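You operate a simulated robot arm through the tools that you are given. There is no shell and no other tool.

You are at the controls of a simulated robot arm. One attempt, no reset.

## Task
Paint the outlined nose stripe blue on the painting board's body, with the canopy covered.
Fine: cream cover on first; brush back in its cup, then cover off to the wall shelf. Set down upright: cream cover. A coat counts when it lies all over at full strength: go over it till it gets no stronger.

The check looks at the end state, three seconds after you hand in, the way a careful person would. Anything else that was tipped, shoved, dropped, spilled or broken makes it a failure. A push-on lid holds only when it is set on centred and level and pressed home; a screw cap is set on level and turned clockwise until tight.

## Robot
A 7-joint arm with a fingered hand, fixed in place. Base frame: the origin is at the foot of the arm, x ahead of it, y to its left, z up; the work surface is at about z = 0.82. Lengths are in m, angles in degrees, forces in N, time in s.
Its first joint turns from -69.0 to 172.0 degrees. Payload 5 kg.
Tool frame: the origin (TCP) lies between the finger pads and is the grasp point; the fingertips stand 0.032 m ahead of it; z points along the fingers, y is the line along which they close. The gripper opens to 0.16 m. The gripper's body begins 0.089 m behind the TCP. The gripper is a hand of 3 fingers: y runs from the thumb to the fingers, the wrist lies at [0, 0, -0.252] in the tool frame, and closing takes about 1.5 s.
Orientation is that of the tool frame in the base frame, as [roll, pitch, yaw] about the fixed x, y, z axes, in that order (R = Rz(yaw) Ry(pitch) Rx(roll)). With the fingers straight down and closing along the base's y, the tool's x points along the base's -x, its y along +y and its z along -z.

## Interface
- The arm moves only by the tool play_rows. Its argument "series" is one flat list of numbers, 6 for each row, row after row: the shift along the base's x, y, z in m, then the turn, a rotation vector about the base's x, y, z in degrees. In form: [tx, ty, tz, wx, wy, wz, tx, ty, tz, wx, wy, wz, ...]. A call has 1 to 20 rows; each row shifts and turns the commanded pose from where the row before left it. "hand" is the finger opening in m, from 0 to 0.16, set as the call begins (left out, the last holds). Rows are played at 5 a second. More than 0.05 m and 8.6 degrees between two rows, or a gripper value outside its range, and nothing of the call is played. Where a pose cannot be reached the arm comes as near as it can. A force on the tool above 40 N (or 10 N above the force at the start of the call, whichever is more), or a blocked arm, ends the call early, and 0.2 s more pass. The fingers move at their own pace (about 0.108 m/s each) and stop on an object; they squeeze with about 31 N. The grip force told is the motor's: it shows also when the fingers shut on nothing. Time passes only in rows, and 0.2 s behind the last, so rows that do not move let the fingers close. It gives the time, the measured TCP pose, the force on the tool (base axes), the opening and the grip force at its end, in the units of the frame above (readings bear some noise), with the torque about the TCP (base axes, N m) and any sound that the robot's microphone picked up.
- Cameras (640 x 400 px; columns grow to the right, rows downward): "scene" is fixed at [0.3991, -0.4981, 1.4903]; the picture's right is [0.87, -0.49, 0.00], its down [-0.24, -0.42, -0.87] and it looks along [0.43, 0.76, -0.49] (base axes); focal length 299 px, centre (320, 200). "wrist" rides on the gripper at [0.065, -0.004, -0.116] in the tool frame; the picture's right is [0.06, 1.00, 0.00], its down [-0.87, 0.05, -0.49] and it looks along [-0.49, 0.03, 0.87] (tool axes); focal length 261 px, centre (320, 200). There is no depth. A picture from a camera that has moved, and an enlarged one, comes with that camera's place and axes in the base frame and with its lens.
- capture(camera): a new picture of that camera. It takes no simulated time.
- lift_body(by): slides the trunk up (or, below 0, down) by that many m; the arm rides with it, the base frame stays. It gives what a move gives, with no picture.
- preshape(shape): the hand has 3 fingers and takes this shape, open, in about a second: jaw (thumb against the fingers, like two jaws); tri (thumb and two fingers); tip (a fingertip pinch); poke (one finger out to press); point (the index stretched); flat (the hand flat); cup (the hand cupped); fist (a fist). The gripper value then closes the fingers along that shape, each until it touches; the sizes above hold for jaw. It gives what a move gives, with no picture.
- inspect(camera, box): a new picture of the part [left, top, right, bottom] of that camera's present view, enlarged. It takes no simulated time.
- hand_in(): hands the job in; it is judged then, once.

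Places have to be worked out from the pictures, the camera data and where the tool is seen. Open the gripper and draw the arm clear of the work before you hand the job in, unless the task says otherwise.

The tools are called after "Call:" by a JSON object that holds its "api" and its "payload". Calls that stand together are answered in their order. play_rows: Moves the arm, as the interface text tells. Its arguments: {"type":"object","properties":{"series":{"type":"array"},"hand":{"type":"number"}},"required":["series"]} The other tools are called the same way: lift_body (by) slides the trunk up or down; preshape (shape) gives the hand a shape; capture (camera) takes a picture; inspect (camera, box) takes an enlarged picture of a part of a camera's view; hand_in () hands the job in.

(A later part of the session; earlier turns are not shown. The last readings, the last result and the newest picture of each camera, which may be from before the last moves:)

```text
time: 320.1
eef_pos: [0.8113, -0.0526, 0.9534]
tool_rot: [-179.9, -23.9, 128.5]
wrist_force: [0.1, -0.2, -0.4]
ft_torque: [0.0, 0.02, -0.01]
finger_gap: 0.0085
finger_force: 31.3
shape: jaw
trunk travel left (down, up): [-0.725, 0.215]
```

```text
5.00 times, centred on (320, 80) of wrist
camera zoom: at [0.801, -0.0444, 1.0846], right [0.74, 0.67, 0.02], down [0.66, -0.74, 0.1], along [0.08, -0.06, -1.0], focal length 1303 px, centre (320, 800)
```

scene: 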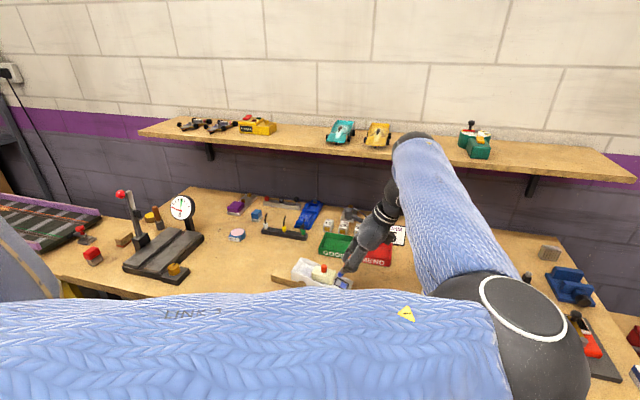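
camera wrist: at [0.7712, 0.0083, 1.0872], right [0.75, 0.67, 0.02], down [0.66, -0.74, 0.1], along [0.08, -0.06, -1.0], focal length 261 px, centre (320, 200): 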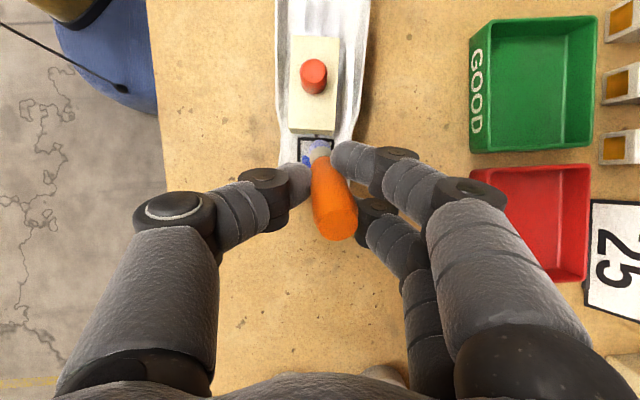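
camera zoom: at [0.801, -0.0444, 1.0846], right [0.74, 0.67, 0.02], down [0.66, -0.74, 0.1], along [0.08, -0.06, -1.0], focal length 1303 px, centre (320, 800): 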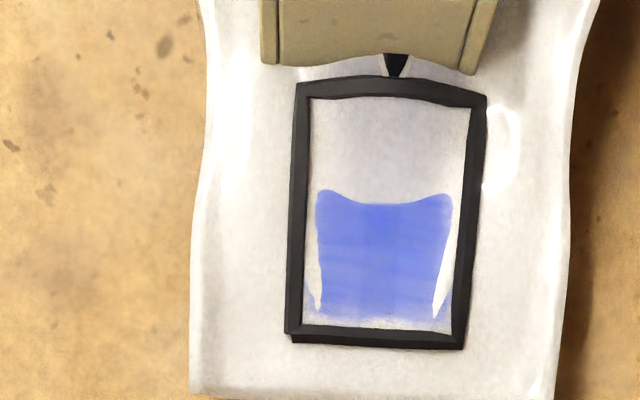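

Call:
{"api": "inspect", "payload": {"camera": "scene", "box": [330, 272, 362, 292]}}

Call:
{"api": "inspect", "payload": {"camera": "wrist", "box": [312, 72, 352, 107]}}

```text
16.00 times, centred on (346, 282) of scene
camera zoom: at [0.3991, -0.4981, 1.4903], right [0.87, -0.49, 0.0], down [-0.24, -0.42, -0.87], along [0.43, 0.76, -0.49], focal length 4790 px, centre (-96, -1112)
```

zoom: 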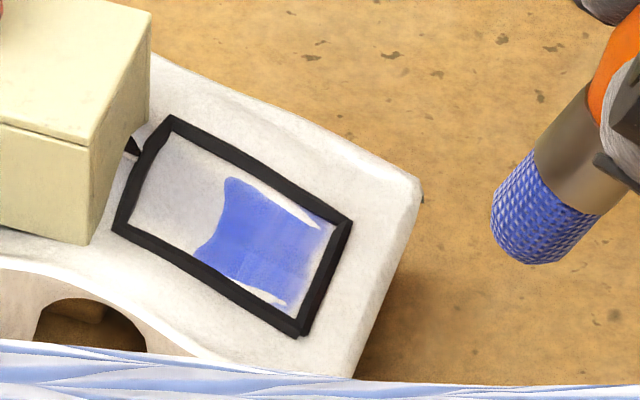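

```text
11.43 times, centred on (332, 90) of wrist
camera zoom: at [0.801, -0.0444, 1.0846], right [0.74, 0.67, 0.02], down [0.66, -0.74, 0.1], along [0.08, -0.06, -1.0], focal length 2979 px, centre (183, 1463)
```

zoom: 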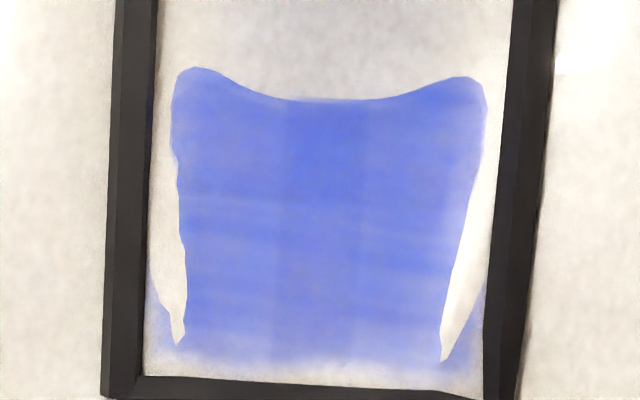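

The colour hardly changed after ten more strokes, but the side columns still look a shade lighter than the middle. As a saturation test, I'll give only the wall-side column six more strokes and then compare it with the other side.

Call:
{"api": "play_rows", "payload": {"series": [-0.0125, 0.0156, -0.01, 0, 0, 0, -0.0125, 0.0156, -0.01, 0, 0, 0, 0, 0, -0.004, 0, 0, 0, -0.0007, 0.013, 0.0041, 0, 0, 0, -0.0007, 0.013, 0.004, 0, 0, 0, 0, 0, -0.006, 0, 0, 0, 0.0026, -0.0033, -0.0025, 0, 0, 0, 0.0026, -0.0033, -0.0023, 0, 0, 0, 0.0026, -0.0033, -0.0019, 0, 0, 0, 0.0026, -0.0033, -0.0007, 0, 0, 0, 0.0026, -0.0033, -0.0007, 0, 0, 0, 0, 0, 0.006, 0, 0, 0, -0.0065, 0.0083, 0.0041, 0, 0, 0, -0.0065, 0.0082, 0.004, 0, 0, 0, 0, 0, -0.006, 0, 0, 0, 0.0026, -0.0033, -0.0025, 0, 0, 0, 0.0026, -0.0033, -0.0023, 0, 0, 0, 0.0026, -0.0033, -0.0019, 0, 0, 0, 0.0026, -0.0033, -0.0007, 0, 0, 0, 0.0026, -0.0033, -0.0007, 0, 0, 0]}}

Call:
{"api": "inspect", "payload": {"camera": "scene", "box": [310, 250, 374, 298]}}

Call:
{"api": "play_rows", "payload": {"series": [0, 0, 0.006, 0, 0, 0, -0.0065, 0.0083, 0.0041, 0, 0, 0, -0.0065, 0.0082, 0.004, 0, 0, 0, 0, 0, -0.0065, 0, 0, 0, 0.0026, -0.0033, -0.0025, 0, 0, 0, 0.0026, -0.0033, -0.0023, 0, 0, 0, 0.0026, -0.0033, -0.0019, 0, 0, 0, 0.0026, -0.0033, -0.0007, 0, 0, 0, 0.0026, -0.0033, -0.0007, 0, 0, 0, 0, 0, 0.006, 0, 0, 0, -0.0065, 0.0083, 0.0041, 0, 0, 0, -0.0065, 0.0082, 0.004, 0, 0, 0, 0, 0, -0.006, 0, 0, 0, 0.0026, -0.0033, -0.0025, 0, 0, 0, 0.0026, -0.0033, -0.0023, 0, 0, 0, 0.0026, -0.0033, -0.0019, 0, 0, 0, 0.0026, -0.0033, -0.0007, 0, 0, 0, 0.0026, -0.0033, -0.0007, 0, 0, 0]}}

```text
time: 324.3
eef_pos: [0.7979, -0.0118, 0.9245]
tool_rot: [-179.9, -23.9, 128.4]
wrist_force: [0.3, -0.7, 1.2]
ft_torque: [0.0, -0.02, 0.0]
finger_gap: 0.0089
finger_force: 30.4
shape: jaw
trunk travel left (down, up): [-0.725, 0.215]
```

```text
8.33 times, centred on (342, 274) of scene
camera zoom: at [0.3991, -0.4981, 1.4903], right [0.87, -0.49, 0.0], down [-0.24, -0.42, -0.87], along [0.43, 0.76, -0.49], focal length 2495 px, centre (137, -417)
```

zoom: 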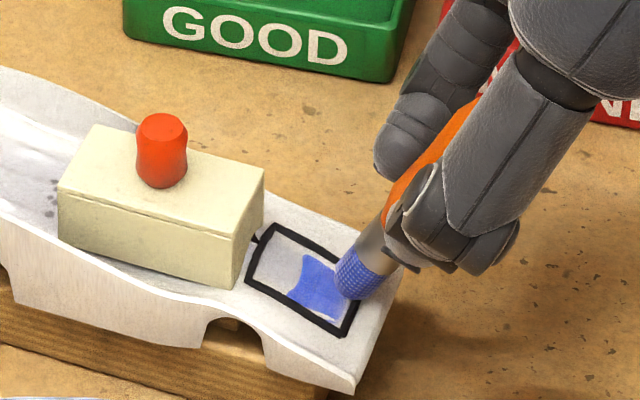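

```text
time: 328.1
eef_pos: [0.796, -0.0119, 0.9231]
tool_rot: [180.0, -24.0, 128.5]
wrist_force: [1.2, -0.9, 4.1]
ft_torque: [0.12, 0.05, 0.01]
finger_gap: 0.0085
finger_force: 30.9
shape: jaw
trunk travel left (down, up): [-0.725, 0.215]
```

Call:
{"api": "play_rows", "payload": {"series": [0, 0, 0.006, 0, 0, 0, -0.0065, 0.0083, 0.0041, 0, 0, 0, -0.0065, 0.0082, 0.004, 0, 0, 0, 0, 0, -0.006, 0, 0, 0, 0.0026, -0.0033, -0.0025, 0, 0, 0, 0.0026, -0.0033, -0.0023, 0, 0, 0, 0.0026, -0.0033, -0.0019, 0, 0, 0, 0.0026, -0.0033, -0.0007, 0, 0, 0, 0.0026, -0.0033, -0.0007, 0, 0, 0, 0, 0, 0.006, 0, 0, 0, -0.0065, 0.0083, 0.0041, 0, 0, 0, -0.0065, 0.0082, 0.004, 0, 0, 0, 0, 0, -0.006, 0, 0, 0, 0.0026, -0.0033, -0.0025, 0, 0, 0, 0.0026, -0.0033, -0.0023, 0, 0, 0, 0.0026, -0.0033, -0.0019, 0, 0, 0, 0.0026, -0.0033, -0.0007, 0, 0, 0, 0.0026, -0.0033, -0.0007, 0, 0, 0]}}

Call:
{"api": "play_rows", "payload": {"series": [0, 0, 0.01, 0, 0, 0, 0.0065, -0.0203, 0.01, 0, 0, 0, 0.0065, -0.0203, 0.01, 0, 0, 0, 0, 0, 0, 0, 0, 0]}}

Call:
{"api": "inspect", "payload": {"camera": "wrist", "box": [312, 72, 352, 107]}}

Call:
{"api": "inspect", "payload": {"camera": "scene", "box": [330, 272, 362, 292]}}

```text
time: 331.9
eef_pos: [0.7979, -0.0123, 0.9239]
tool_rot: [-179.9, -24.0, 128.6]
wrist_force: [1.5, 0.2, 1.7]
ft_torque: [0.04, 0.02, 0.01]
finger_gap: 0.0084
finger_force: 31.0
shape: jaw
trunk travel left (down, up): [-0.725, 0.215]
```

```text
time: 332.9
eef_pos: [0.812, -0.051, 0.9547]
tool_rot: [-179.9, -24.0, 128.5]
wrist_force: [0.1, 0.1, 0.2]
ft_torque: [-0.03, 0.0, 0.01]
finger_gap: 0.0086
finger_force: 30.8
shape: jaw
trunk travel left (down, up): [-0.725, 0.215]
```

```text
11.43 times, centred on (332, 90) of wrist
camera zoom: at [0.8007, -0.0437, 1.0865], right [0.74, 0.67, 0.02], down [0.66, -0.74, 0.1], along [0.08, -0.06, -1.0], focal length 2979 px, centre (183, 1463)
```

zoom: 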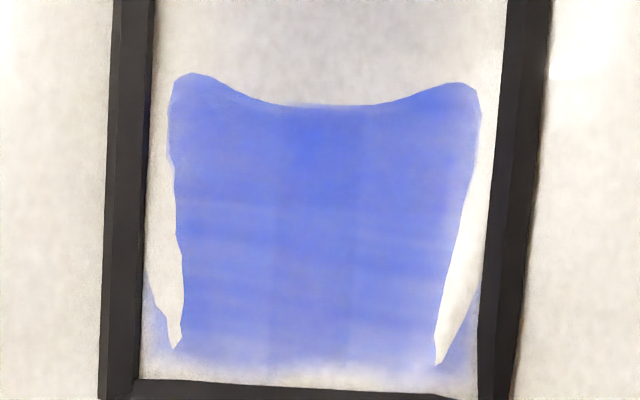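

```text
16.00 times, centred on (346, 282) of scene
camera zoom: at [0.3991, -0.4981, 1.4903], right [0.87, -0.49, 0.0], down [-0.24, -0.42, -0.87], along [0.43, 0.76, -0.49], focal length 4790 px, centre (-96, -1112)
```

zoom: 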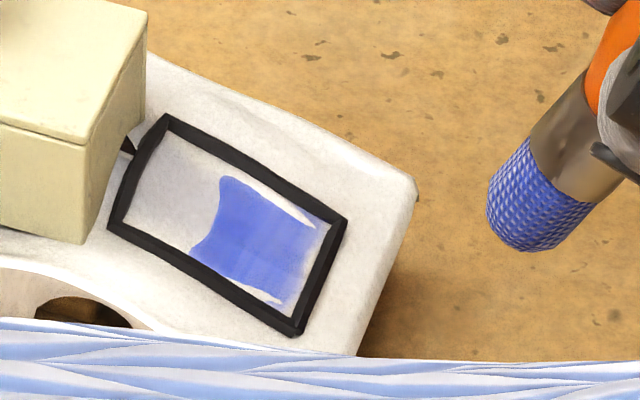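

The side column didn't get any darker from six extra strokes, so the visible part is at full strength. The hidden rear row can't be seen, so to be sure I'll reload and give it a dedicated set with this clear tilt. First to the dish, tool upright.

Call:
{"api": "play_rows", "payload": {"series": [0, 0, 0.035, 0, 0, 0, 0, 0, 0.03, -6.24, -4.98, 0, 0.0334, -0.013, 0, -6.24, -4.98, 0, 0.0334, -0.013, 0, -6.24, -4.98, 0, 0.0334, -0.013, 0, 0, 0, 0, 0.0334, -0.013, 0, 0, 0, 0, 0.0334, -0.013, 0, 0, 0, 0, 0, 0, -0.04, 0, 0, 0, 0, 0, -0.04, 0, 0, 0, 0, 0, -0.015, 0, 0, 0, 0, 0, 0, 0, 0, 0]}}

Call:
{"api": "inspect", "payload": {"camera": "wrist", "box": [240, 80, 400, 200]}}

```text
time: 335.3
eef_pos: [0.9786, -0.1154, 0.9245]
tool_rot: [-180.0, 0.0, 128.5]
wrist_force: [0.9, -0.3, -0.8]
ft_torque: [-0.02, 0.0, -0.01]
finger_gap: 0.0083
finger_force: 30.9
shape: jaw
trunk travel left (down, up): [-0.725, 0.215]
```

```text
3.33 times, centred on (320, 140) of wrist
camera zoom: at [0.935, -0.0677, 1.0394], right [0.74, 0.67, 0.0], down [0.58, -0.65, 0.49], along [0.33, -0.36, -0.87], focal length 869 px, centre (320, 400)
```

zoom: 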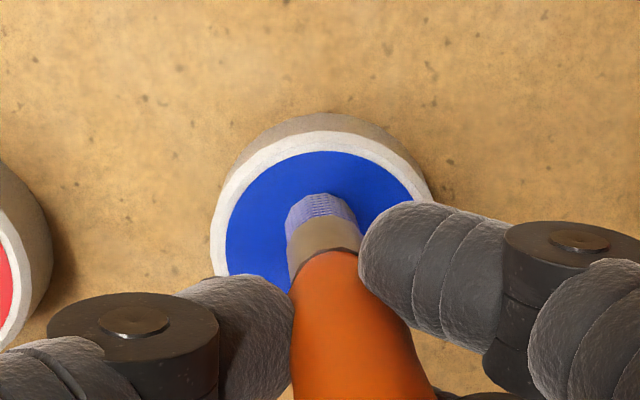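

Call:
{"api": "play_rows", "payload": {"series": [0, 0, -0.004, 0, 0, 0, 0, 0, -0.003, 0, 0, 0, 0, 0, 0, 0, 0, 0]}}

Call:
{"api": "play_rows", "payload": {"series": [0, 0, -0.0015, 0, 0, 0, 0, 0, 0, 0, 0, 0]}}

Call:
{"api": "play_rows", "payload": {"series": [0, 0, -0.001, 0, 0, 0, 0, 0, 0, 0, 0, 0]}}

```text
time: 336.1
eef_pos: [0.9788, -0.1167, 0.9158]
tool_rot: [-179.9, 0.0, 128.6]
wrist_force: [0.0, -0.4, -0.2]
ft_torque: [-0.02, 0.0, 0.01]
finger_gap: 0.0085
finger_force: 31.3
shape: jaw
trunk travel left (down, up): [-0.725, 0.215]
```

```text
time: 336.7
eef_pos: [0.977, -0.1172, 0.9152]
tool_rot: [179.9, 0.0, 128.6]
wrist_force: [-0.5, -1.1, 0.8]
ft_torque: [0.0, 0.01, 0.0]
finger_gap: 0.0082
finger_force: 31.3
shape: jaw
trunk travel left (down, up): [-0.725, 0.215]
```

```text
time: 337.3
eef_pos: [0.9765, -0.117, 0.9148]
tool_rot: [-180.0, 0.0, 128.6]
wrist_force: [-0.9, 0.0, 6.0]
ft_torque: [0.01, -0.01, -0.02]
finger_gap: 0.008
finger_force: 31.3
shape: jaw
trunk travel left (down, up): [-0.725, 0.215]
```

Call:
{"api": "play_rows", "payload": {"series": [0, 0, 0, 0, 0, 0, 0, 0, 0, 0, 0, 0, 0, 0, 0, 0, 0, 0, 0, 0, 0, 0, 0, 0, 0, 0, 0, 0, 0, 0, 0, 0, 0.03, 0, 0, 0, 0, 0, 0.04, 0, 0, 0, 0, 0, 0.03, 0, 0, 0, -0.0335, 0.02, 0, 0, 0, 0, -0.0335, 0.02, 0, 0, 0, 0, -0.0335, 0.02, 0, 6.24, 4.98, 0, -0.0335, 0.02, 0, 6.24, 4.98, 0, -0.0335, 0.02, 0, 6.24, 4.98, 0, -0.0335, 0.02, 0, 0, 0, 0, 0, 0, -0.03, 0, 0, 0, 0, 0, -0.028, 0, 0, 0, 0, 0, 0, 0, 0, 0]}}

Call:
{"api": "inspect", "payload": {"camera": "scene", "box": [310, 250, 374, 298]}}

Call:
{"api": "inspect", "payload": {"camera": "wrist", "box": [240, 80, 400, 200]}}

```text
time: 340.9
eef_pos: [0.7768, 0.0031, 0.957]
tool_rot: [-180.0, -24.1, 128.6]
wrist_force: [0.1, 0.3, 0.0]
ft_torque: [0.0, 0.0, 0.0]
finger_gap: 0.0085
finger_force: 30.7
shape: jaw
trunk travel left (down, up): [-0.725, 0.215]
```

```text
8.33 times, centred on (342, 274) of scene
camera zoom: at [0.3991, -0.4981, 1.4903], right [0.87, -0.49, 0.0], down [-0.24, -0.42, -0.87], along [0.43, 0.76, -0.49], focal length 2495 px, centre (137, -417)
```

zoom: 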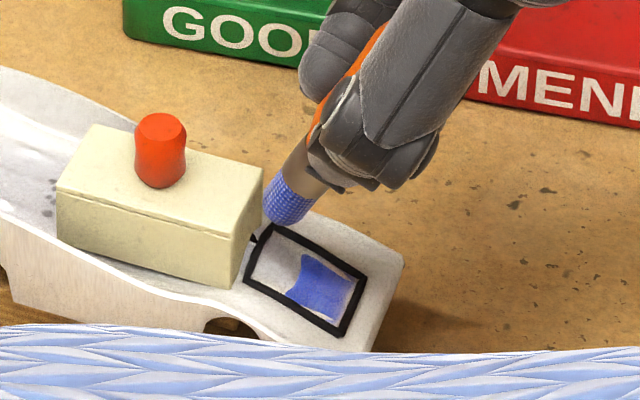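

```text
3.33 times, centred on (320, 140) of wrist
camera zoom: at [0.7654, 0.0111, 1.0879], right [0.74, 0.67, 0.02], down [0.66, -0.74, 0.1], along [0.08, -0.05, -1.0], focal length 869 px, centre (320, 400)
```

zoom: 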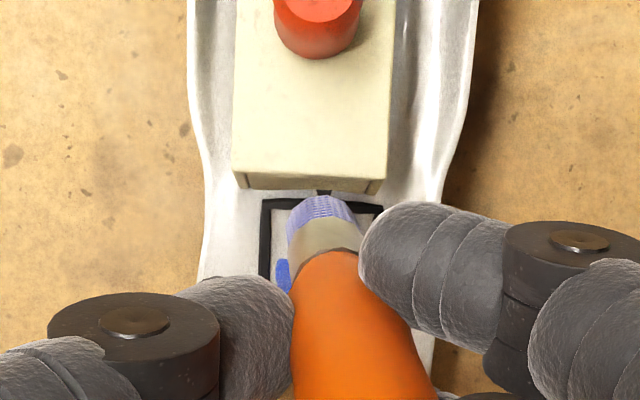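

The tip will land on the rear row's centre, laterally centred. I'll lower to light contact.

Call:
{"api": "play_rows", "payload": {"series": [0.0005, -0.0006, -0.008, 0, 0, 0, 0, 0, -0.008, 0, 0, 0, 0, 0, 0, 0, 0, 0]}}

Call:
{"api": "play_rows", "payload": {"series": [0, 0, -0.002, 0, 0, 0, 0, 0, 0, 0, 0, 0]}}

Call:
{"api": "play_rows", "payload": {"series": [0, 0, -0.0015, 0, 0, 0, 0, 0, 0, 0, 0, 0]}}

```text
time: 341.7
eef_pos: [0.7776, 0.0038, 0.9388]
tool_rot: [-179.9, -24.0, 128.5]
wrist_force: [-0.9, -0.6, 0.2]
ft_torque: [0.0, 0.01, 0.0]
finger_gap: 0.0084
finger_force: 31.5
shape: jaw
trunk travel left (down, up): [-0.725, 0.215]
```

```text
time: 342.3
eef_pos: [0.7763, 0.0027, 0.9375]
tool_rot: [-179.8, -24.1, 128.5]
wrist_force: [-0.3, 0.2, 0.3]
ft_torque: [-0.01, -0.02, -0.02]
finger_gap: 0.0085
finger_force: 31.2
shape: jaw
trunk travel left (down, up): [-0.725, 0.215]
```

```text
time: 342.9
eef_pos: [0.777, 0.0028, 0.9364]
tool_rot: [-179.9, -24.0, 128.5]
wrist_force: [-0.2, 0.9, -0.3]
ft_torque: [-0.01, 0.05, 0.01]
finger_gap: 0.0082
finger_force: 31.4
shape: jaw
trunk travel left (down, up): [-0.725, 0.215]
```

Call:
{"api": "play_rows", "payload": {"series": [0, 0, -0.001, 0, 0, 0, 0, 0, 0, 0, 0, 0]}}

Call:
{"api": "play_rows", "payload": {"series": [0, 0, -0.001, 0, 0, 0, 0, 0, 0, 0, 0, 0]}}

Call:
{"api": "inspect", "payload": {"camera": "scene", "box": [310, 250, 374, 298]}}

```text
time: 343.5
eef_pos: [0.7776, 0.0029, 0.9355]
tool_rot: [-179.9, -24.0, 128.4]
wrist_force: [-0.1, 0.3, -0.6]
ft_torque: [-0.03, 0.01, -0.04]
finger_gap: 0.0083
finger_force: 31.4
shape: jaw
trunk travel left (down, up): [-0.725, 0.215]
```

```text
time: 344.1
eef_pos: [0.7756, 0.0025, 0.934]
tool_rot: [-179.8, -24.0, 128.4]
wrist_force: [-1.0, -0.5, -0.2]
ft_torque: [-0.01, 0.02, -0.02]
finger_gap: 0.008
finger_force: 30.8
shape: jaw
trunk travel left (down, up): [-0.725, 0.215]
```

```text
8.33 times, centred on (342, 274) of scene
camera zoom: at [0.3991, -0.4981, 1.4903], right [0.87, -0.49, 0.0], down [-0.24, -0.42, -0.87], along [0.43, 0.76, -0.49], focal length 2495 px, centre (137, -417)
```

zoom: 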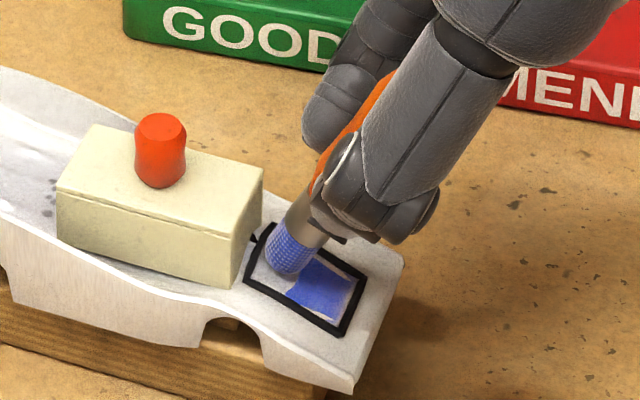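

Call:
{"api": "play_rows", "payload": {"series": [0, 0, -0.0008, 0, 0, 0, 0, 0, 0, 0, 0, 0]}}

Call:
{"api": "play_rows", "payload": {"series": [0, 0, -0.0006, 0, 0, 0, 0, 0, 0, 0, 0, 0]}}

```text
time: 344.7
eef_pos: [0.7774, 0.0026, 0.9331]
tool_rot: [-179.9, -24.1, 128.5]
wrist_force: [-0.1, 0.1, -0.5]
ft_torque: [-0.01, 0.01, 0.02]
finger_gap: 0.0081
finger_force: 31.2
shape: jaw
trunk travel left (down, up): [-0.725, 0.215]
```

```text
time: 345.3
eef_pos: [0.7776, 0.0021, 0.9337]
tool_rot: [180.0, -24.2, 128.5]
wrist_force: [0.7, -1.2, 1.2]
ft_torque: [-0.02, -0.01, 0.03]
finger_gap: 0.008
finger_force: 30.6
shape: jaw
trunk travel left (down, up): [-0.725, 0.215]
```

Light contact on the rear row. I'll do four lateral cycles at this pressure.

Call:
{"api": "play_rows", "payload": {"series": [0.0029, 0.0023, -0.0003, 0, 0, 0, 0.0029, 0.0023, 0, 0, 0, 0, -0.0029, -0.0023, 0, 0, 0, 0, -0.0029, -0.0023, 0, 0, 0, 0, -0.0029, -0.0023, 0, 0, 0, 0, -0.0029, -0.0023, 0, 0, 0, 0, 0.0029, 0.0023, 0, 0, 0, 0, 0.0029, 0.0023, 0, 0, 0, 0, 0.0029, 0.0023, 0, 0, 0, 0, 0.0029, 0.0023, 0, 0, 0, 0, -0.0029, -0.0023, 0, 0, 0, 0, -0.0029, -0.0023, 0, 0, 0, 0, -0.0029, -0.0023, 0, 0, 0, 0, -0.0029, -0.0023, 0, 0, 0, 0, 0.0029, 0.0023, 0, 0, 0, 0, 0.0029, 0.0023, 0, 0, 0, 0]}}

Call:
{"api": "play_rows", "payload": {"series": [0.0029, 0.0023, -0.0003, 0, 0, 0, 0.0029, 0.0023, 0, 0, 0, 0, -0.0029, -0.0023, 0, 0, 0, 0, -0.0029, -0.0023, 0, 0, 0, 0, -0.0029, -0.0023, 0, 0, 0, 0, -0.0029, -0.0023, 0, 0, 0, 0, 0.0029, 0.0023, 0, 0, 0, 0, 0.0029, 0.0023, 0, 0, 0, 0, 0.0029, 0.0023, 0, 0, 0, 0, 0.0029, 0.0023, 0, 0, 0, 0, -0.0029, -0.0023, 0, 0, 0, 0, -0.0029, -0.0023, 0, 0, 0, 0, -0.0029, -0.0023, 0, 0, 0, 0, -0.0029, -0.0023, 0, 0, 0, 0, 0.0029, 0.0023, 0, 0, 0, 0, 0.0029, 0.0023, 0, 0, 0, 0]}}

Call:
{"api": "inspect", "payload": {"camera": "scene", "box": [310, 250, 374, 298]}}

```text
time: 348.7
eef_pos: [0.777, 0.002, 0.9332]
tool_rot: [-179.9, -24.0, 128.5]
wrist_force: [-0.2, -0.5, 0.0]
ft_torque: [-0.01, 0.01, 0.0]
finger_gap: 0.0084
finger_force: 31.3
shape: jaw
trunk travel left (down, up): [-0.725, 0.215]
```

```text
time: 352.1
eef_pos: [0.7765, 0.0034, 0.933]
tool_rot: [-179.9, -24.0, 128.4]
wrist_force: [-0.1, -0.5, -0.2]
ft_torque: [0.01, 0.04, 0.0]
finger_gap: 0.0083
finger_force: 30.9
shape: jaw
trunk travel left (down, up): [-0.725, 0.215]
```

```text
8.33 times, centred on (342, 274) of scene
camera zoom: at [0.3991, -0.4981, 1.4903], right [0.87, -0.49, 0.0], down [-0.24, -0.42, -0.87], along [0.43, 0.76, -0.49], focal length 2495 px, centre (137, -417)
```

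zoom: 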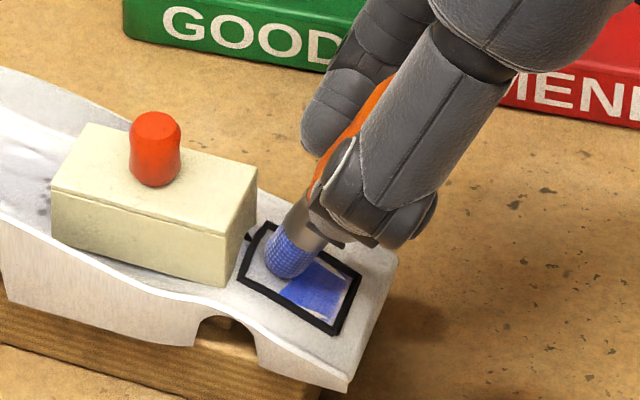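

I'll add a final set of pull strokes from here over all three columns, starting with a slight press.

Call:
{"api": "play_rows", "payload": {"series": [-0.0006, 0.0008, -0.0006, 0, 0, 0, 0, 0, -0.0006, 0, 0, 0, 0.0026, -0.0033, -0.0025, 0, 0, 0, 0.0026, -0.0033, -0.0023, 0, 0, 0, 0.0026, -0.0033, -0.0019, 0, 0, 0, 0.0026, -0.0033, -0.0007, 0, 0, 0, 0.0026, -0.0033, -0.0007, 0, 0, 0, 0, 0, 0.006, 0, 0, 0, -0.0035, 0.0106, 0.0041, 0, 0, 0, -0.0036, 0.0106, 0.004, 0, 0, 0, 0, 0, -0.006, 0, 0, 0, 0.0026, -0.0033, -0.0025, 0, 0, 0, 0.0026, -0.0033, -0.0023, 0, 0, 0, 0.0026, -0.0033, -0.0019, 0, 0, 0, 0.0026, -0.0033, -0.0007, 0, 0, 0, 0.0026, -0.0033, -0.0007, 0, 0, 0]}}

Call:
{"api": "play_rows", "payload": {"series": [0, 0, 0.006, 0, 0, 0, -0.0123, 0.0036, 0.0041, 0, 0, 0, -0.0124, 0.0035, 0.004, 0, 0, 0, 0, 0, -0.006, 0, 0, 0, 0.0026, -0.0033, -0.0025, 0, 0, 0, 0.0026, -0.0033, -0.0023, 0, 0, 0, 0.0026, -0.0033, -0.0019, 0, 0, 0, 0.0026, -0.0033, -0.0007, 0, 0, 0, 0.0026, -0.0033, -0.0007, 0, 0, 0, 0, 0, 0.006, 0, 0, 0, -0.0035, 0.0106, 0.0041, 0, 0, 0, -0.0036, 0.0106, 0.004, 0, 0, 0, 0, 0, -0.006, 0, 0, 0, 0.0026, -0.0033, -0.0025, 0, 0, 0, 0.0026, -0.0033, -0.0023, 0, 0, 0, 0.0026, -0.0033, -0.0019, 0, 0, 0, 0.0026, -0.0033, -0.0007, 0, 0, 0, 0.0026, -0.0033, -0.0007, 0, 0, 0]}}

Call:
{"api": "inspect", "payload": {"camera": "scene", "box": [310, 250, 374, 298]}}

```text
time: 355.5
eef_pos: [0.7944, -0.0075, 0.9228]
tool_rot: [-179.9, -24.0, 128.4]
wrist_force: [0.0, 0.7, 9.0]
ft_torque: [0.29, 0.19, 0.01]
finger_gap: 0.0087
finger_force: 31.1
shape: jaw
trunk travel left (down, up): [-0.725, 0.215]
```

```text
time: 359.3
eef_pos: [0.7889, -0.0121, 0.9229]
tool_rot: [-179.9, -24.0, 128.5]
wrist_force: [-0.2, 0.2, 5.2]
ft_torque: [0.13, 0.09, 0.0]
finger_gap: 0.0084
finger_force: 30.4
shape: jaw
trunk travel left (down, up): [-0.725, 0.215]
```

```text
8.33 times, centred on (342, 274) of scene
camera zoom: at [0.3991, -0.4981, 1.4903], right [0.87, -0.49, 0.0], down [-0.24, -0.42, -0.87], along [0.43, 0.76, -0.49], focal length 2495 px, centre (137, -417)
```

zoom: 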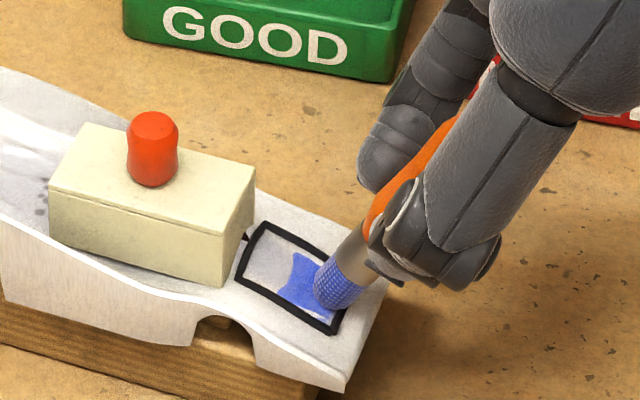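

I'll lift and compare the colour with the earlier close-up taken from the same place.

Call:
{"api": "play_rows", "payload": {"series": [0, 0, 0.01, 0, 0, 0, 0.011, -0.0185, 0.01, 0, 0, 0, 0.011, -0.0185, 0.011, 0, 0, 0, 0, 0, 0, 0, 0, 0]}}

Call:
{"api": "inspect", "payload": {"camera": "wrist", "box": [256, 40, 384, 120]}}

Call:
{"api": "inspect", "payload": {"camera": "scene", "box": [330, 272, 362, 292]}}

Call:
{"api": "inspect", "payload": {"camera": "scene", "box": [270, 250, 366, 310]}}

```text
time: 360.3
eef_pos: [0.8118, -0.0501, 0.9538]
tool_rot: [-179.9, -24.1, 128.5]
wrist_force: [1.2, 0.5, -0.5]
ft_torque: [-0.03, -0.01, 0.0]
finger_gap: 0.0086
finger_force: 31.0
shape: jaw
trunk travel left (down, up): [-0.725, 0.215]
```

```text
5.00 times, centred on (320, 80) of wrist
camera zoom: at [0.8011, -0.0423, 1.0851], right [0.74, 0.67, 0.02], down [0.66, -0.74, 0.1], along [0.08, -0.06, -1.0], focal length 1303 px, centre (320, 800)
```

zoom: 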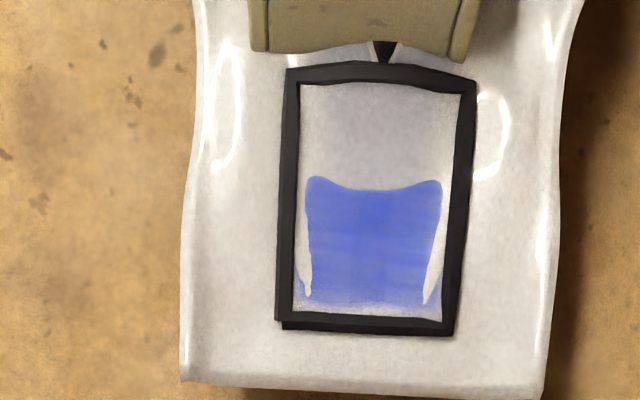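

```text
16.00 times, centred on (346, 282) of scene
camera zoom: at [0.3991, -0.4981, 1.4903], right [0.87, -0.49, 0.0], down [-0.24, -0.42, -0.87], along [0.43, 0.76, -0.49], focal length 4790 px, centre (-96, -1112)
```

zoom: 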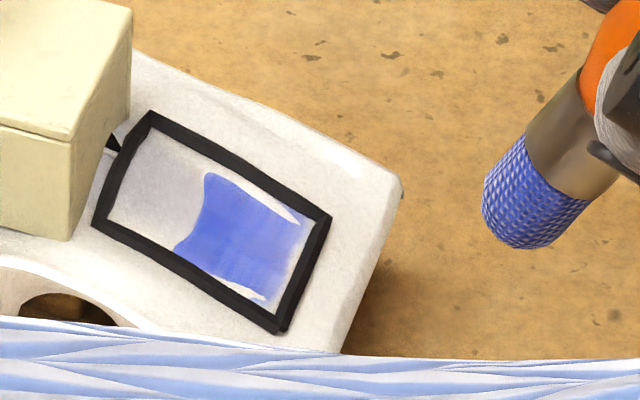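

```text
6.67 times, centred on (318, 280) of scene
camera zoom: at [0.3991, -0.4981, 1.4903], right [0.87, -0.49, 0.0], down [-0.24, -0.42, -0.87], along [0.43, 0.76, -0.49], focal length 1996 px, centre (333, -333)
```

zoom: 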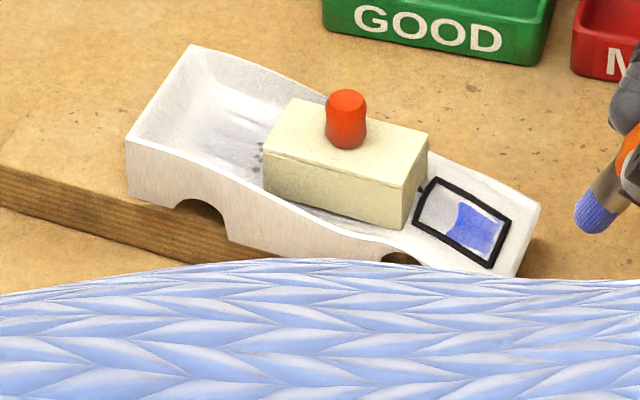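

The patch looks uniform and unchanged from the earlier close-up, so it's at full strength. Now I'll return the brush: upright the tool with a small correction for the handle's 5° lean, and travel over the cup.

Call:
{"api": "play_rows", "payload": {"series": [0, 0, 0.04, 0, 0, 0, 0, 0, 0.045, -6.24, -4.98, 0, 0.0194, -0.0415, 0, -6.24, -4.98, 0, 0.0194, -0.0415, 0, -6.24, -4.98, 0, 0.0194, -0.0415, 0, 3.3, -4.15, 0, 0.0194, -0.0415, 0, 0, 0, 0, 0.0194, -0.0415, 0, 0, 0, 0, 0.0196, -0.0415, 0, 0, 0, 0, 0, 0, 0, 0, 0, 0]}}

Call:
{"api": "capture", "payload": {"camera": "wrist"}}

Call:
{"api": "inspect", "payload": {"camera": "wrist", "box": [220, 60, 420, 210]}}

Call:
{"api": "inspect", "payload": {"camera": "scene", "box": [430, 250, 550, 360]}}

```text
time: 362.3
eef_pos: [0.9296, -0.297, 1.0405]
tool_rot: [174.7, 0.1, 128.6]
wrist_force: [0.0, -0.1, -0.7]
ft_torque: [-0.02, -0.02, -0.01]
finger_gap: 0.0081
finger_force: 30.7
shape: jaw
trunk travel left (down, up): [-0.725, 0.215]
```

```text
taken
camera wrist: at [0.878, -0.2547, 1.1551], right [0.74, 0.67, 0.09], down [0.55, -0.67, 0.49], along [0.39, -0.31, -0.86], focal length 261 px, centre (320, 200)
```

wrist: 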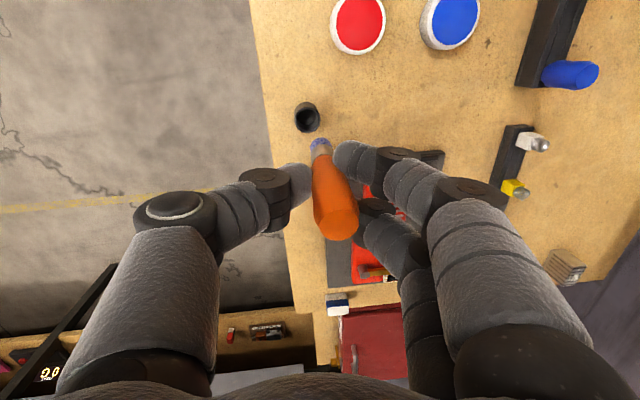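

```text
2.67 times, centred on (320, 135) of wrist
camera zoom: at [0.878, -0.2547, 1.1551], right [0.74, 0.67, 0.09], down [0.55, -0.67, 0.49], along [0.39, -0.31, -0.86], focal length 695 px, centre (320, 373)
```

zoom: 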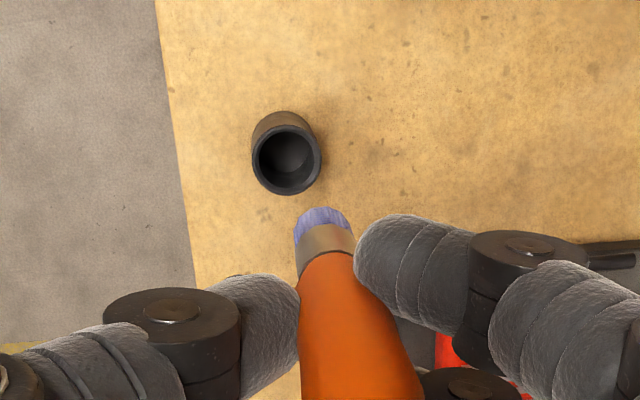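

```text
3.64 times, centred on (490, 305) of scene
camera zoom: at [0.3991, -0.4981, 1.4903], right [0.87, -0.49, 0.0], down [-0.24, -0.42, -0.87], along [0.43, 0.76, -0.49], focal length 1089 px, centre (-298, -182)
```

zoom: 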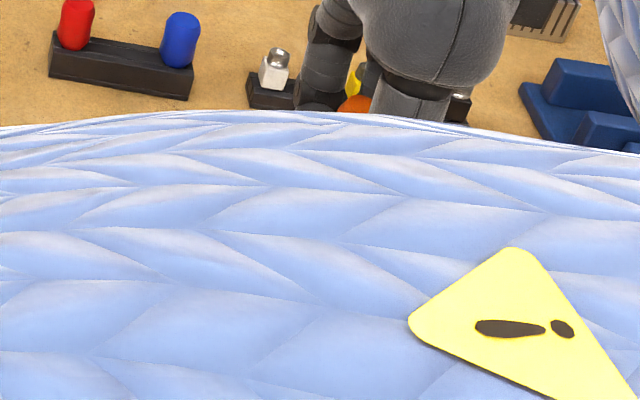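

The tip is about 6 mm to the left of the cup's centre, so I'll shift and descend to just above the rim.

Call:
{"api": "play_rows", "payload": {"series": [-0.0005, -0.0055, -0.02, 0, 0, 0, 0, 0, -0.03, 0, 0, 0, 0, 0, -0.033, 0, 0, 0, 0, 0, 0, 0, 0, 0]}}

Call:
{"api": "inspect", "payload": {"camera": "wrist", "box": [240, 80, 400, 200]}}

Call:
{"api": "inspect", "payload": {"camera": "scene", "box": [430, 280, 530, 370]}}

```text
time: 363.3
eef_pos: [0.9276, -0.3052, 0.9566]
tool_rot: [174.8, 0.0, 128.5]
wrist_force: [0.1, 0.3, -0.9]
ft_torque: [0.04, 0.02, -0.03]
finger_gap: 0.0081
finger_force: 30.9
shape: jaw
trunk travel left (down, up): [-0.725, 0.215]
```

```text
3.33 times, centred on (320, 140) of wrist
camera zoom: at [0.8755, -0.2622, 1.0706], right [0.74, 0.67, 0.09], down [0.55, -0.67, 0.49], along [0.39, -0.31, -0.86], focal length 869 px, centre (320, 400)
```

zoom: 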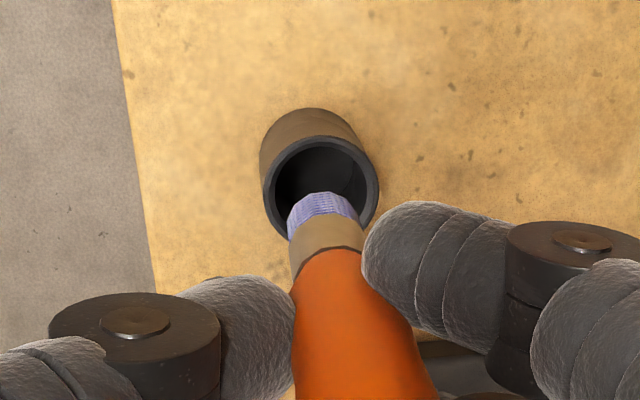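

```text
4.44 times, centred on (480, 325) of scene
camera zoom: at [0.3991, -0.4981, 1.4903], right [0.87, -0.49, 0.0], down [-0.24, -0.42, -0.87], along [0.43, 0.76, -0.49], focal length 1330 px, centre (-391, -356)
```

zoom: 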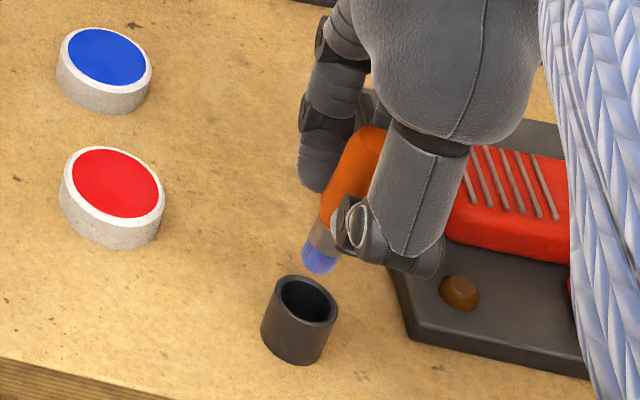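

Both views show the tip centred over the cup. I'll lower the brush in, watching the force.

Call:
{"api": "play_rows", "payload": {"series": [0, 0, -0.012, 0, 0, 0, 0, 0, -0.012, 0, 0, 0, 0, 0, -0.006, 0, 0, 0, 0, 0, 0, 0, 0, 0]}}

Call:
{"api": "inspect", "payload": {"camera": "scene", "box": [430, 280, 530, 370]}}

Call:
{"api": "inspect", "payload": {"camera": "wrist", "box": [240, 80, 400, 200]}}

```text
time: 364.3
eef_pos: [0.9278, -0.3038, 0.9252]
tool_rot: [174.6, -0.1, 128.6]
wrist_force: [0.0, -1.2, -0.8]
ft_torque: [-0.03, 0.0, -0.03]
finger_gap: 0.0082
finger_force: 30.7
shape: jaw
trunk travel left (down, up): [-0.725, 0.215]
```

```text
4.44 times, centred on (480, 325) of scene
camera zoom: at [0.3991, -0.4981, 1.4903], right [0.87, -0.49, 0.0], down [-0.24, -0.42, -0.87], along [0.43, 0.76, -0.49], focal length 1330 px, centre (-391, -356)
```

zoom: 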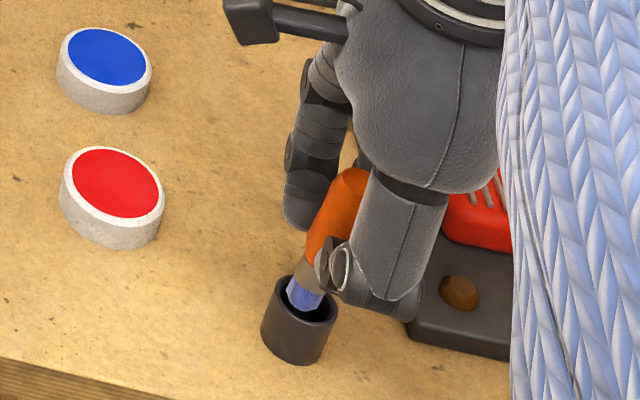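

```text
3.33 times, centred on (320, 140) of wrist
camera zoom: at [0.8764, -0.2619, 1.0404], right [0.74, 0.67, 0.09], down [0.55, -0.67, 0.49], along [0.39, -0.31, -0.86], focal length 869 px, centre (320, 400)
```

zoom: 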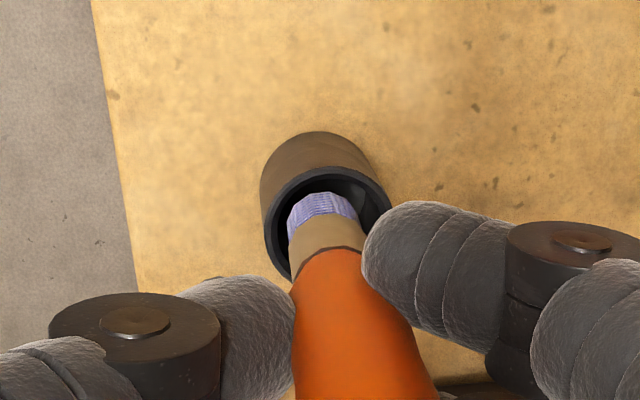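

Call:
{"api": "play_rows", "payload": {"series": [0, 0, -0.006, 0, 0, 0, 0, 0, -0.005, 0, 0, 0, 0, 0, 0, 0, 0, 0]}}

Call:
{"api": "play_rows", "payload": {"series": [0, 0, -0.003, 0, 0, 0, 0, 0, 0, 0, 0, 0]}}

Call:
{"api": "play_rows", "payload": {"series": [0, 0, -0.002, 0, 0, 0, 0, 0, 0, 0, 0, 0]}}

Call:
{"api": "inspect", "payload": {"camera": "scene", "box": [430, 280, 530, 370]}}

```text
time: 365.1
eef_pos: [0.9284, -0.3029, 0.9154]
tool_rot: [174.7, 0.0, 128.6]
wrist_force: [0.5, 0.2, 0.5]
ft_torque: [0.04, 0.0, -0.03]
finger_gap: 0.0082
finger_force: 31.0
shape: jaw
trunk travel left (down, up): [-0.725, 0.215]
```

```text
time: 365.7
eef_pos: [0.928, -0.3044, 0.913]
tool_rot: [174.6, 0.0, 128.6]
wrist_force: [0.2, -0.1, -0.2]
ft_torque: [0.01, 0.04, 0.04]
finger_gap: 0.0084
finger_force: 31.1
shape: jaw
trunk travel left (down, up): [-0.725, 0.215]
```

```text
time: 366.3
eef_pos: [0.9275, -0.304, 0.9093]
tool_rot: [174.7, -0.1, 128.6]
wrist_force: [0.4, 0.6, -0.3]
ft_torque: [0.01, -0.02, 0.0]
finger_gap: 0.0084
finger_force: 31.2
shape: jaw
trunk travel left (down, up): [-0.725, 0.215]
```

```text
4.44 times, centred on (480, 325) of scene
camera zoom: at [0.3991, -0.4981, 1.4903], right [0.87, -0.49, 0.0], down [-0.24, -0.42, -0.87], along [0.43, 0.76, -0.49], focal length 1330 px, centre (-391, -356)
```

zoom: 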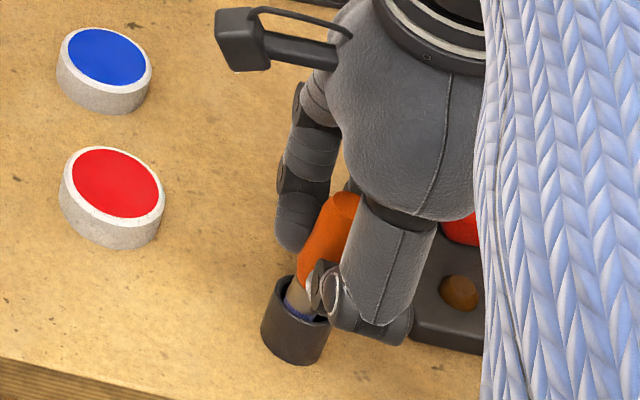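

Call:
{"api": "play_rows", "payload": {"series": [0, 0, -0.003, 0, 0, 0, 0, 0, 0, 0, 0, 0]}}

Call:
{"api": "play_rows", "payload": {"series": [0, 0, -0.002, 0, 0, 0, 0, 0, 0, 0, 0, 0]}}

Call:
{"api": "play_rows", "payload": {"series": [0, 0, -0.002, 0, 0, 0, 0, 0, 0, 0, 0, 0]}}

```text
time: 366.9
eef_pos: [0.9275, -0.304, 0.9076]
tool_rot: [174.6, 0.0, 128.5]
wrist_force: [0.8, -0.2, -0.7]
ft_torque: [0.01, 0.01, 0.01]
finger_gap: 0.0083
finger_force: 31.1
shape: jaw
trunk travel left (down, up): [-0.725, 0.215]
```

```text
time: 367.5
eef_pos: [0.9261, -0.3055, 0.904]
tool_rot: [174.7, 0.0, 128.6]
wrist_force: [0.8, 0.7, -1.1]
ft_torque: [0.01, -0.02, -0.04]
finger_gap: 0.0084
finger_force: 31.1
shape: jaw
trunk travel left (down, up): [-0.725, 0.215]
```

```text
time: 368.1
eef_pos: [0.9285, -0.3037, 0.9032]
tool_rot: [174.7, 0.0, 128.6]
wrist_force: [-0.2, 0.3, -0.6]
ft_torque: [-0.03, 0.0, 0.01]
finger_gap: 0.0083
finger_force: 31.3
shape: jaw
trunk travel left (down, up): [-0.725, 0.215]
```

The brush is within a couple of millimetres of the cup's bottom, so I'll open the hand quickly to release it as before.

Call:
{"api": "preshape", "payload": {"shape": "tri"}}

Call:
{"api": "inspect", "payload": {"camera": "wrist", "box": [220, 60, 440, 225]}}

Call:
{"api": "play_rows", "payload": {"series": [0, 0, 0.02, 0, 0, 0, 0, 0, 0.04, 0, 0, 0, 0, 0, 0.04, 0, 0, 0, 0, 0, 0.04, 0, 0, 0, 0, 0, 0, 0, 0, 0]}}

Call:
{"api": "capture", "payload": {"camera": "wrist"}}

Call:
{"api": "inspect", "payload": {"camera": "scene", "box": [430, 270, 530, 370]}}

```text
time: 369.0
eef_pos: [0.928, -0.3043, 0.9018]
tool_rot: [174.7, 0.0, 128.6]
wrist_force: [0.0, 0.0, 0.6]
ft_torque: [-0.02, 0.03, 0.01]
finger_gap: 0.1598
finger_force: 0.1
shape: tri
trunk travel left (down, up): [-0.725, 0.215]
```

```text
2.42 times, centred on (330, 142) of wrist
camera zoom: at [0.8764, -0.2621, 1.0172], right [0.74, 0.67, 0.09], down [0.55, -0.67, 0.49], along [0.39, -0.31, -0.86], focal length 632 px, centre (296, 339)
```

zoom: 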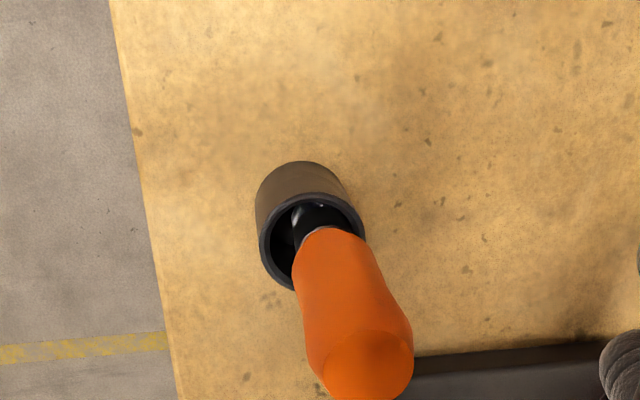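

```text
time: 370.2
eef_pos: [0.928, -0.3022, 1.0419]
tool_rot: [174.8, -0.1, 128.5]
wrist_force: [-0.3, 0.1, 0.0]
ft_torque: [0.02, -0.01, 0.01]
finger_gap: 0.16
finger_force: 0.1
shape: tri
trunk travel left (down, up): [-0.725, 0.215]
```

```text
taken
camera wrist: at [0.877, -0.2608, 1.1574], right [0.74, 0.67, 0.09], down [0.55, -0.67, 0.49], along [0.39, -0.31, -0.87], focal length 261 px, centre (320, 200)
```

wrist: 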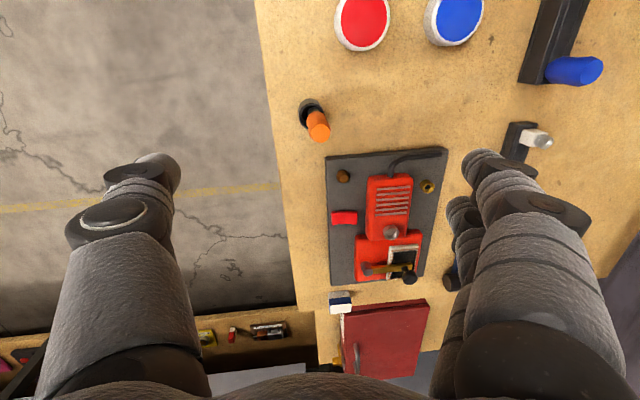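

```text
4.00 times, centred on (480, 320) of scene
camera zoom: at [0.3991, -0.4981, 1.4903], right [0.87, -0.49, 0.0], down [-0.24, -0.42, -0.87], along [0.43, 0.76, -0.49], focal length 1198 px, centre (-320, -280)
```

zoom: 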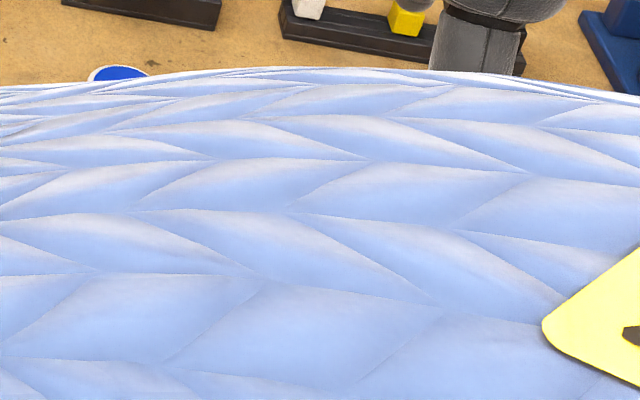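

The brush stands in its cup. Next I'll bring the tool upright and go above the cover on the car to locate it for removal.

Call:
{"api": "preshape", "payload": {"shape": "jaw"}}

Call:
{"api": "play_rows", "payload": {"series": [-0.0214, 0.0402, 0.01, -3.3, 4.15, 0, -0.0214, 0.0402, 0.01, 0, 0, 0, -0.0214, 0.0402, 0.01, 0, 0, 0, -0.0214, 0.0402, 0, 0, 0, 0, -0.0214, 0.0402, 0, 0, 0, 0, -0.0214, 0.0402, 0, 0, 0, 0, -0.0214, 0.0402, 0, 0, 0, 0, -0.0214, 0.0402, 0, 0, 0, 0, -0.0214, 0.0402, 0, 0, 0, 0, 0, 0, 0, 0, 0, 0], "hand": 0.16}}

Call:
{"api": "capture", "payload": {"camera": "wrist"}}

Call:
{"api": "capture", "payload": {"camera": "scene"}}

```text
time: 371.1
eef_pos: [0.9279, -0.303, 1.044]
tool_rot: [174.8, -0.1, 128.6]
wrist_force: [0.6, 0.5, 0.0]
ft_torque: [0.0, -0.01, -0.01]
finger_gap: 0.1598
finger_force: 0.1
shape: jaw
trunk travel left (down, up): [-0.725, 0.215]
```

```text
time: 373.3
eef_pos: [0.7345, 0.0569, 1.0756]
tool_rot: [-180.0, -0.1, 128.6]
wrist_force: [0.4, 0.5, -0.6]
ft_torque: [0.01, -0.01, -0.02]
finger_gap: 0.16
finger_force: 0.0
shape: jaw
trunk travel left (down, up): [-0.725, 0.215]
```

```text
taken
camera wrist: at [0.6917, 0.1048, 1.1898], right [0.74, 0.67, 0.0], down [0.58, -0.65, 0.49], along [0.33, -0.36, -0.87], focal length 261 px, centre (320, 200)
```

wrist: 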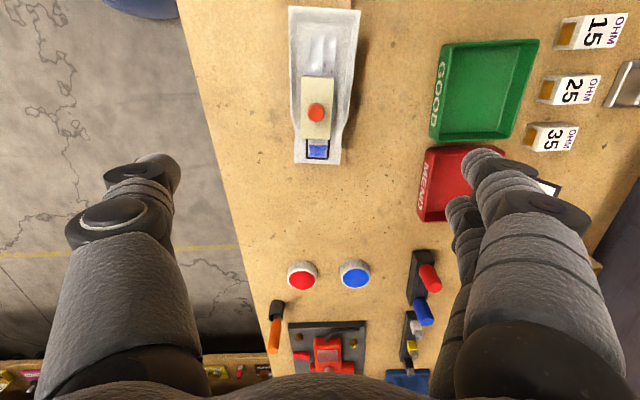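

```text
taken
```

scene: 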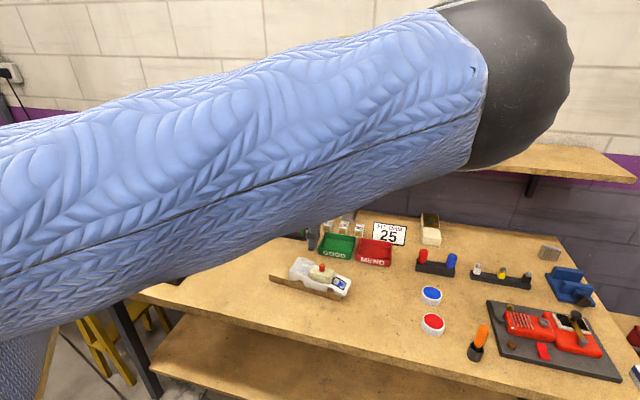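

Call:
{"api": "inspect", "payload": {"camera": "scene", "box": [420, 270, 520, 370]}}

Call:
{"api": "inspect", "payload": {"camera": "scene", "box": [260, 245, 366, 310]}}

Call:
{"api": "inspect", "payload": {"camera": "wrist", "box": [256, 60, 384, 170]}}

```text
4.00 times, centred on (470, 320) of scene
camera zoom: at [0.3991, -0.4981, 1.4903], right [0.87, -0.49, 0.0], down [-0.24, -0.42, -0.87], along [0.43, 0.76, -0.49], focal length 1198 px, centre (-280, -280)
```

zoom: 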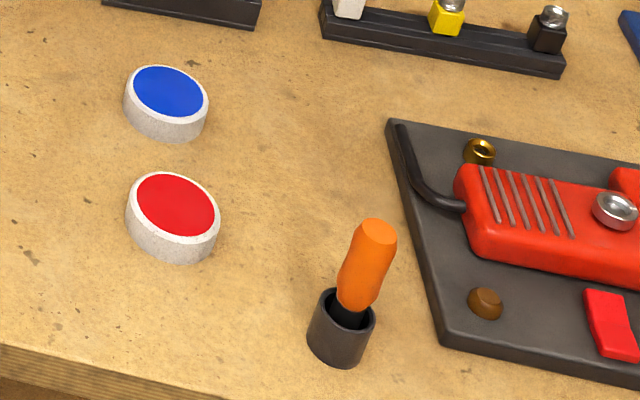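

```text
6.04 times, centred on (313, 278) of scene
camera zoom: at [0.3991, -0.4981, 1.4903], right [0.87, -0.49, 0.0], down [-0.24, -0.42, -0.87], along [0.43, 0.76, -0.49], focal length 1808 px, centre (362, -268)
```

zoom: 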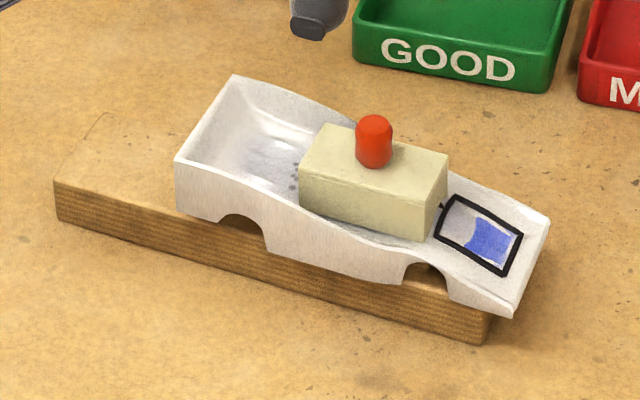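

```text
3.64 times, centred on (320, 115) of wrist
camera zoom: at [0.6917, 0.1048, 1.1898], right [0.74, 0.67, 0.0], down [0.58, -0.65, 0.49], along [0.33, -0.36, -0.87], focal length 948 px, centre (320, 509)
```

zoom: 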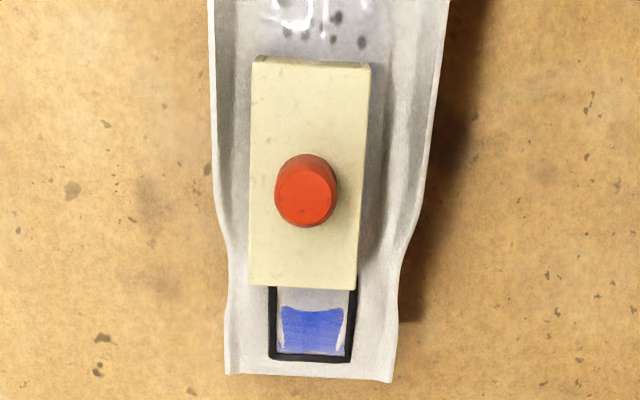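

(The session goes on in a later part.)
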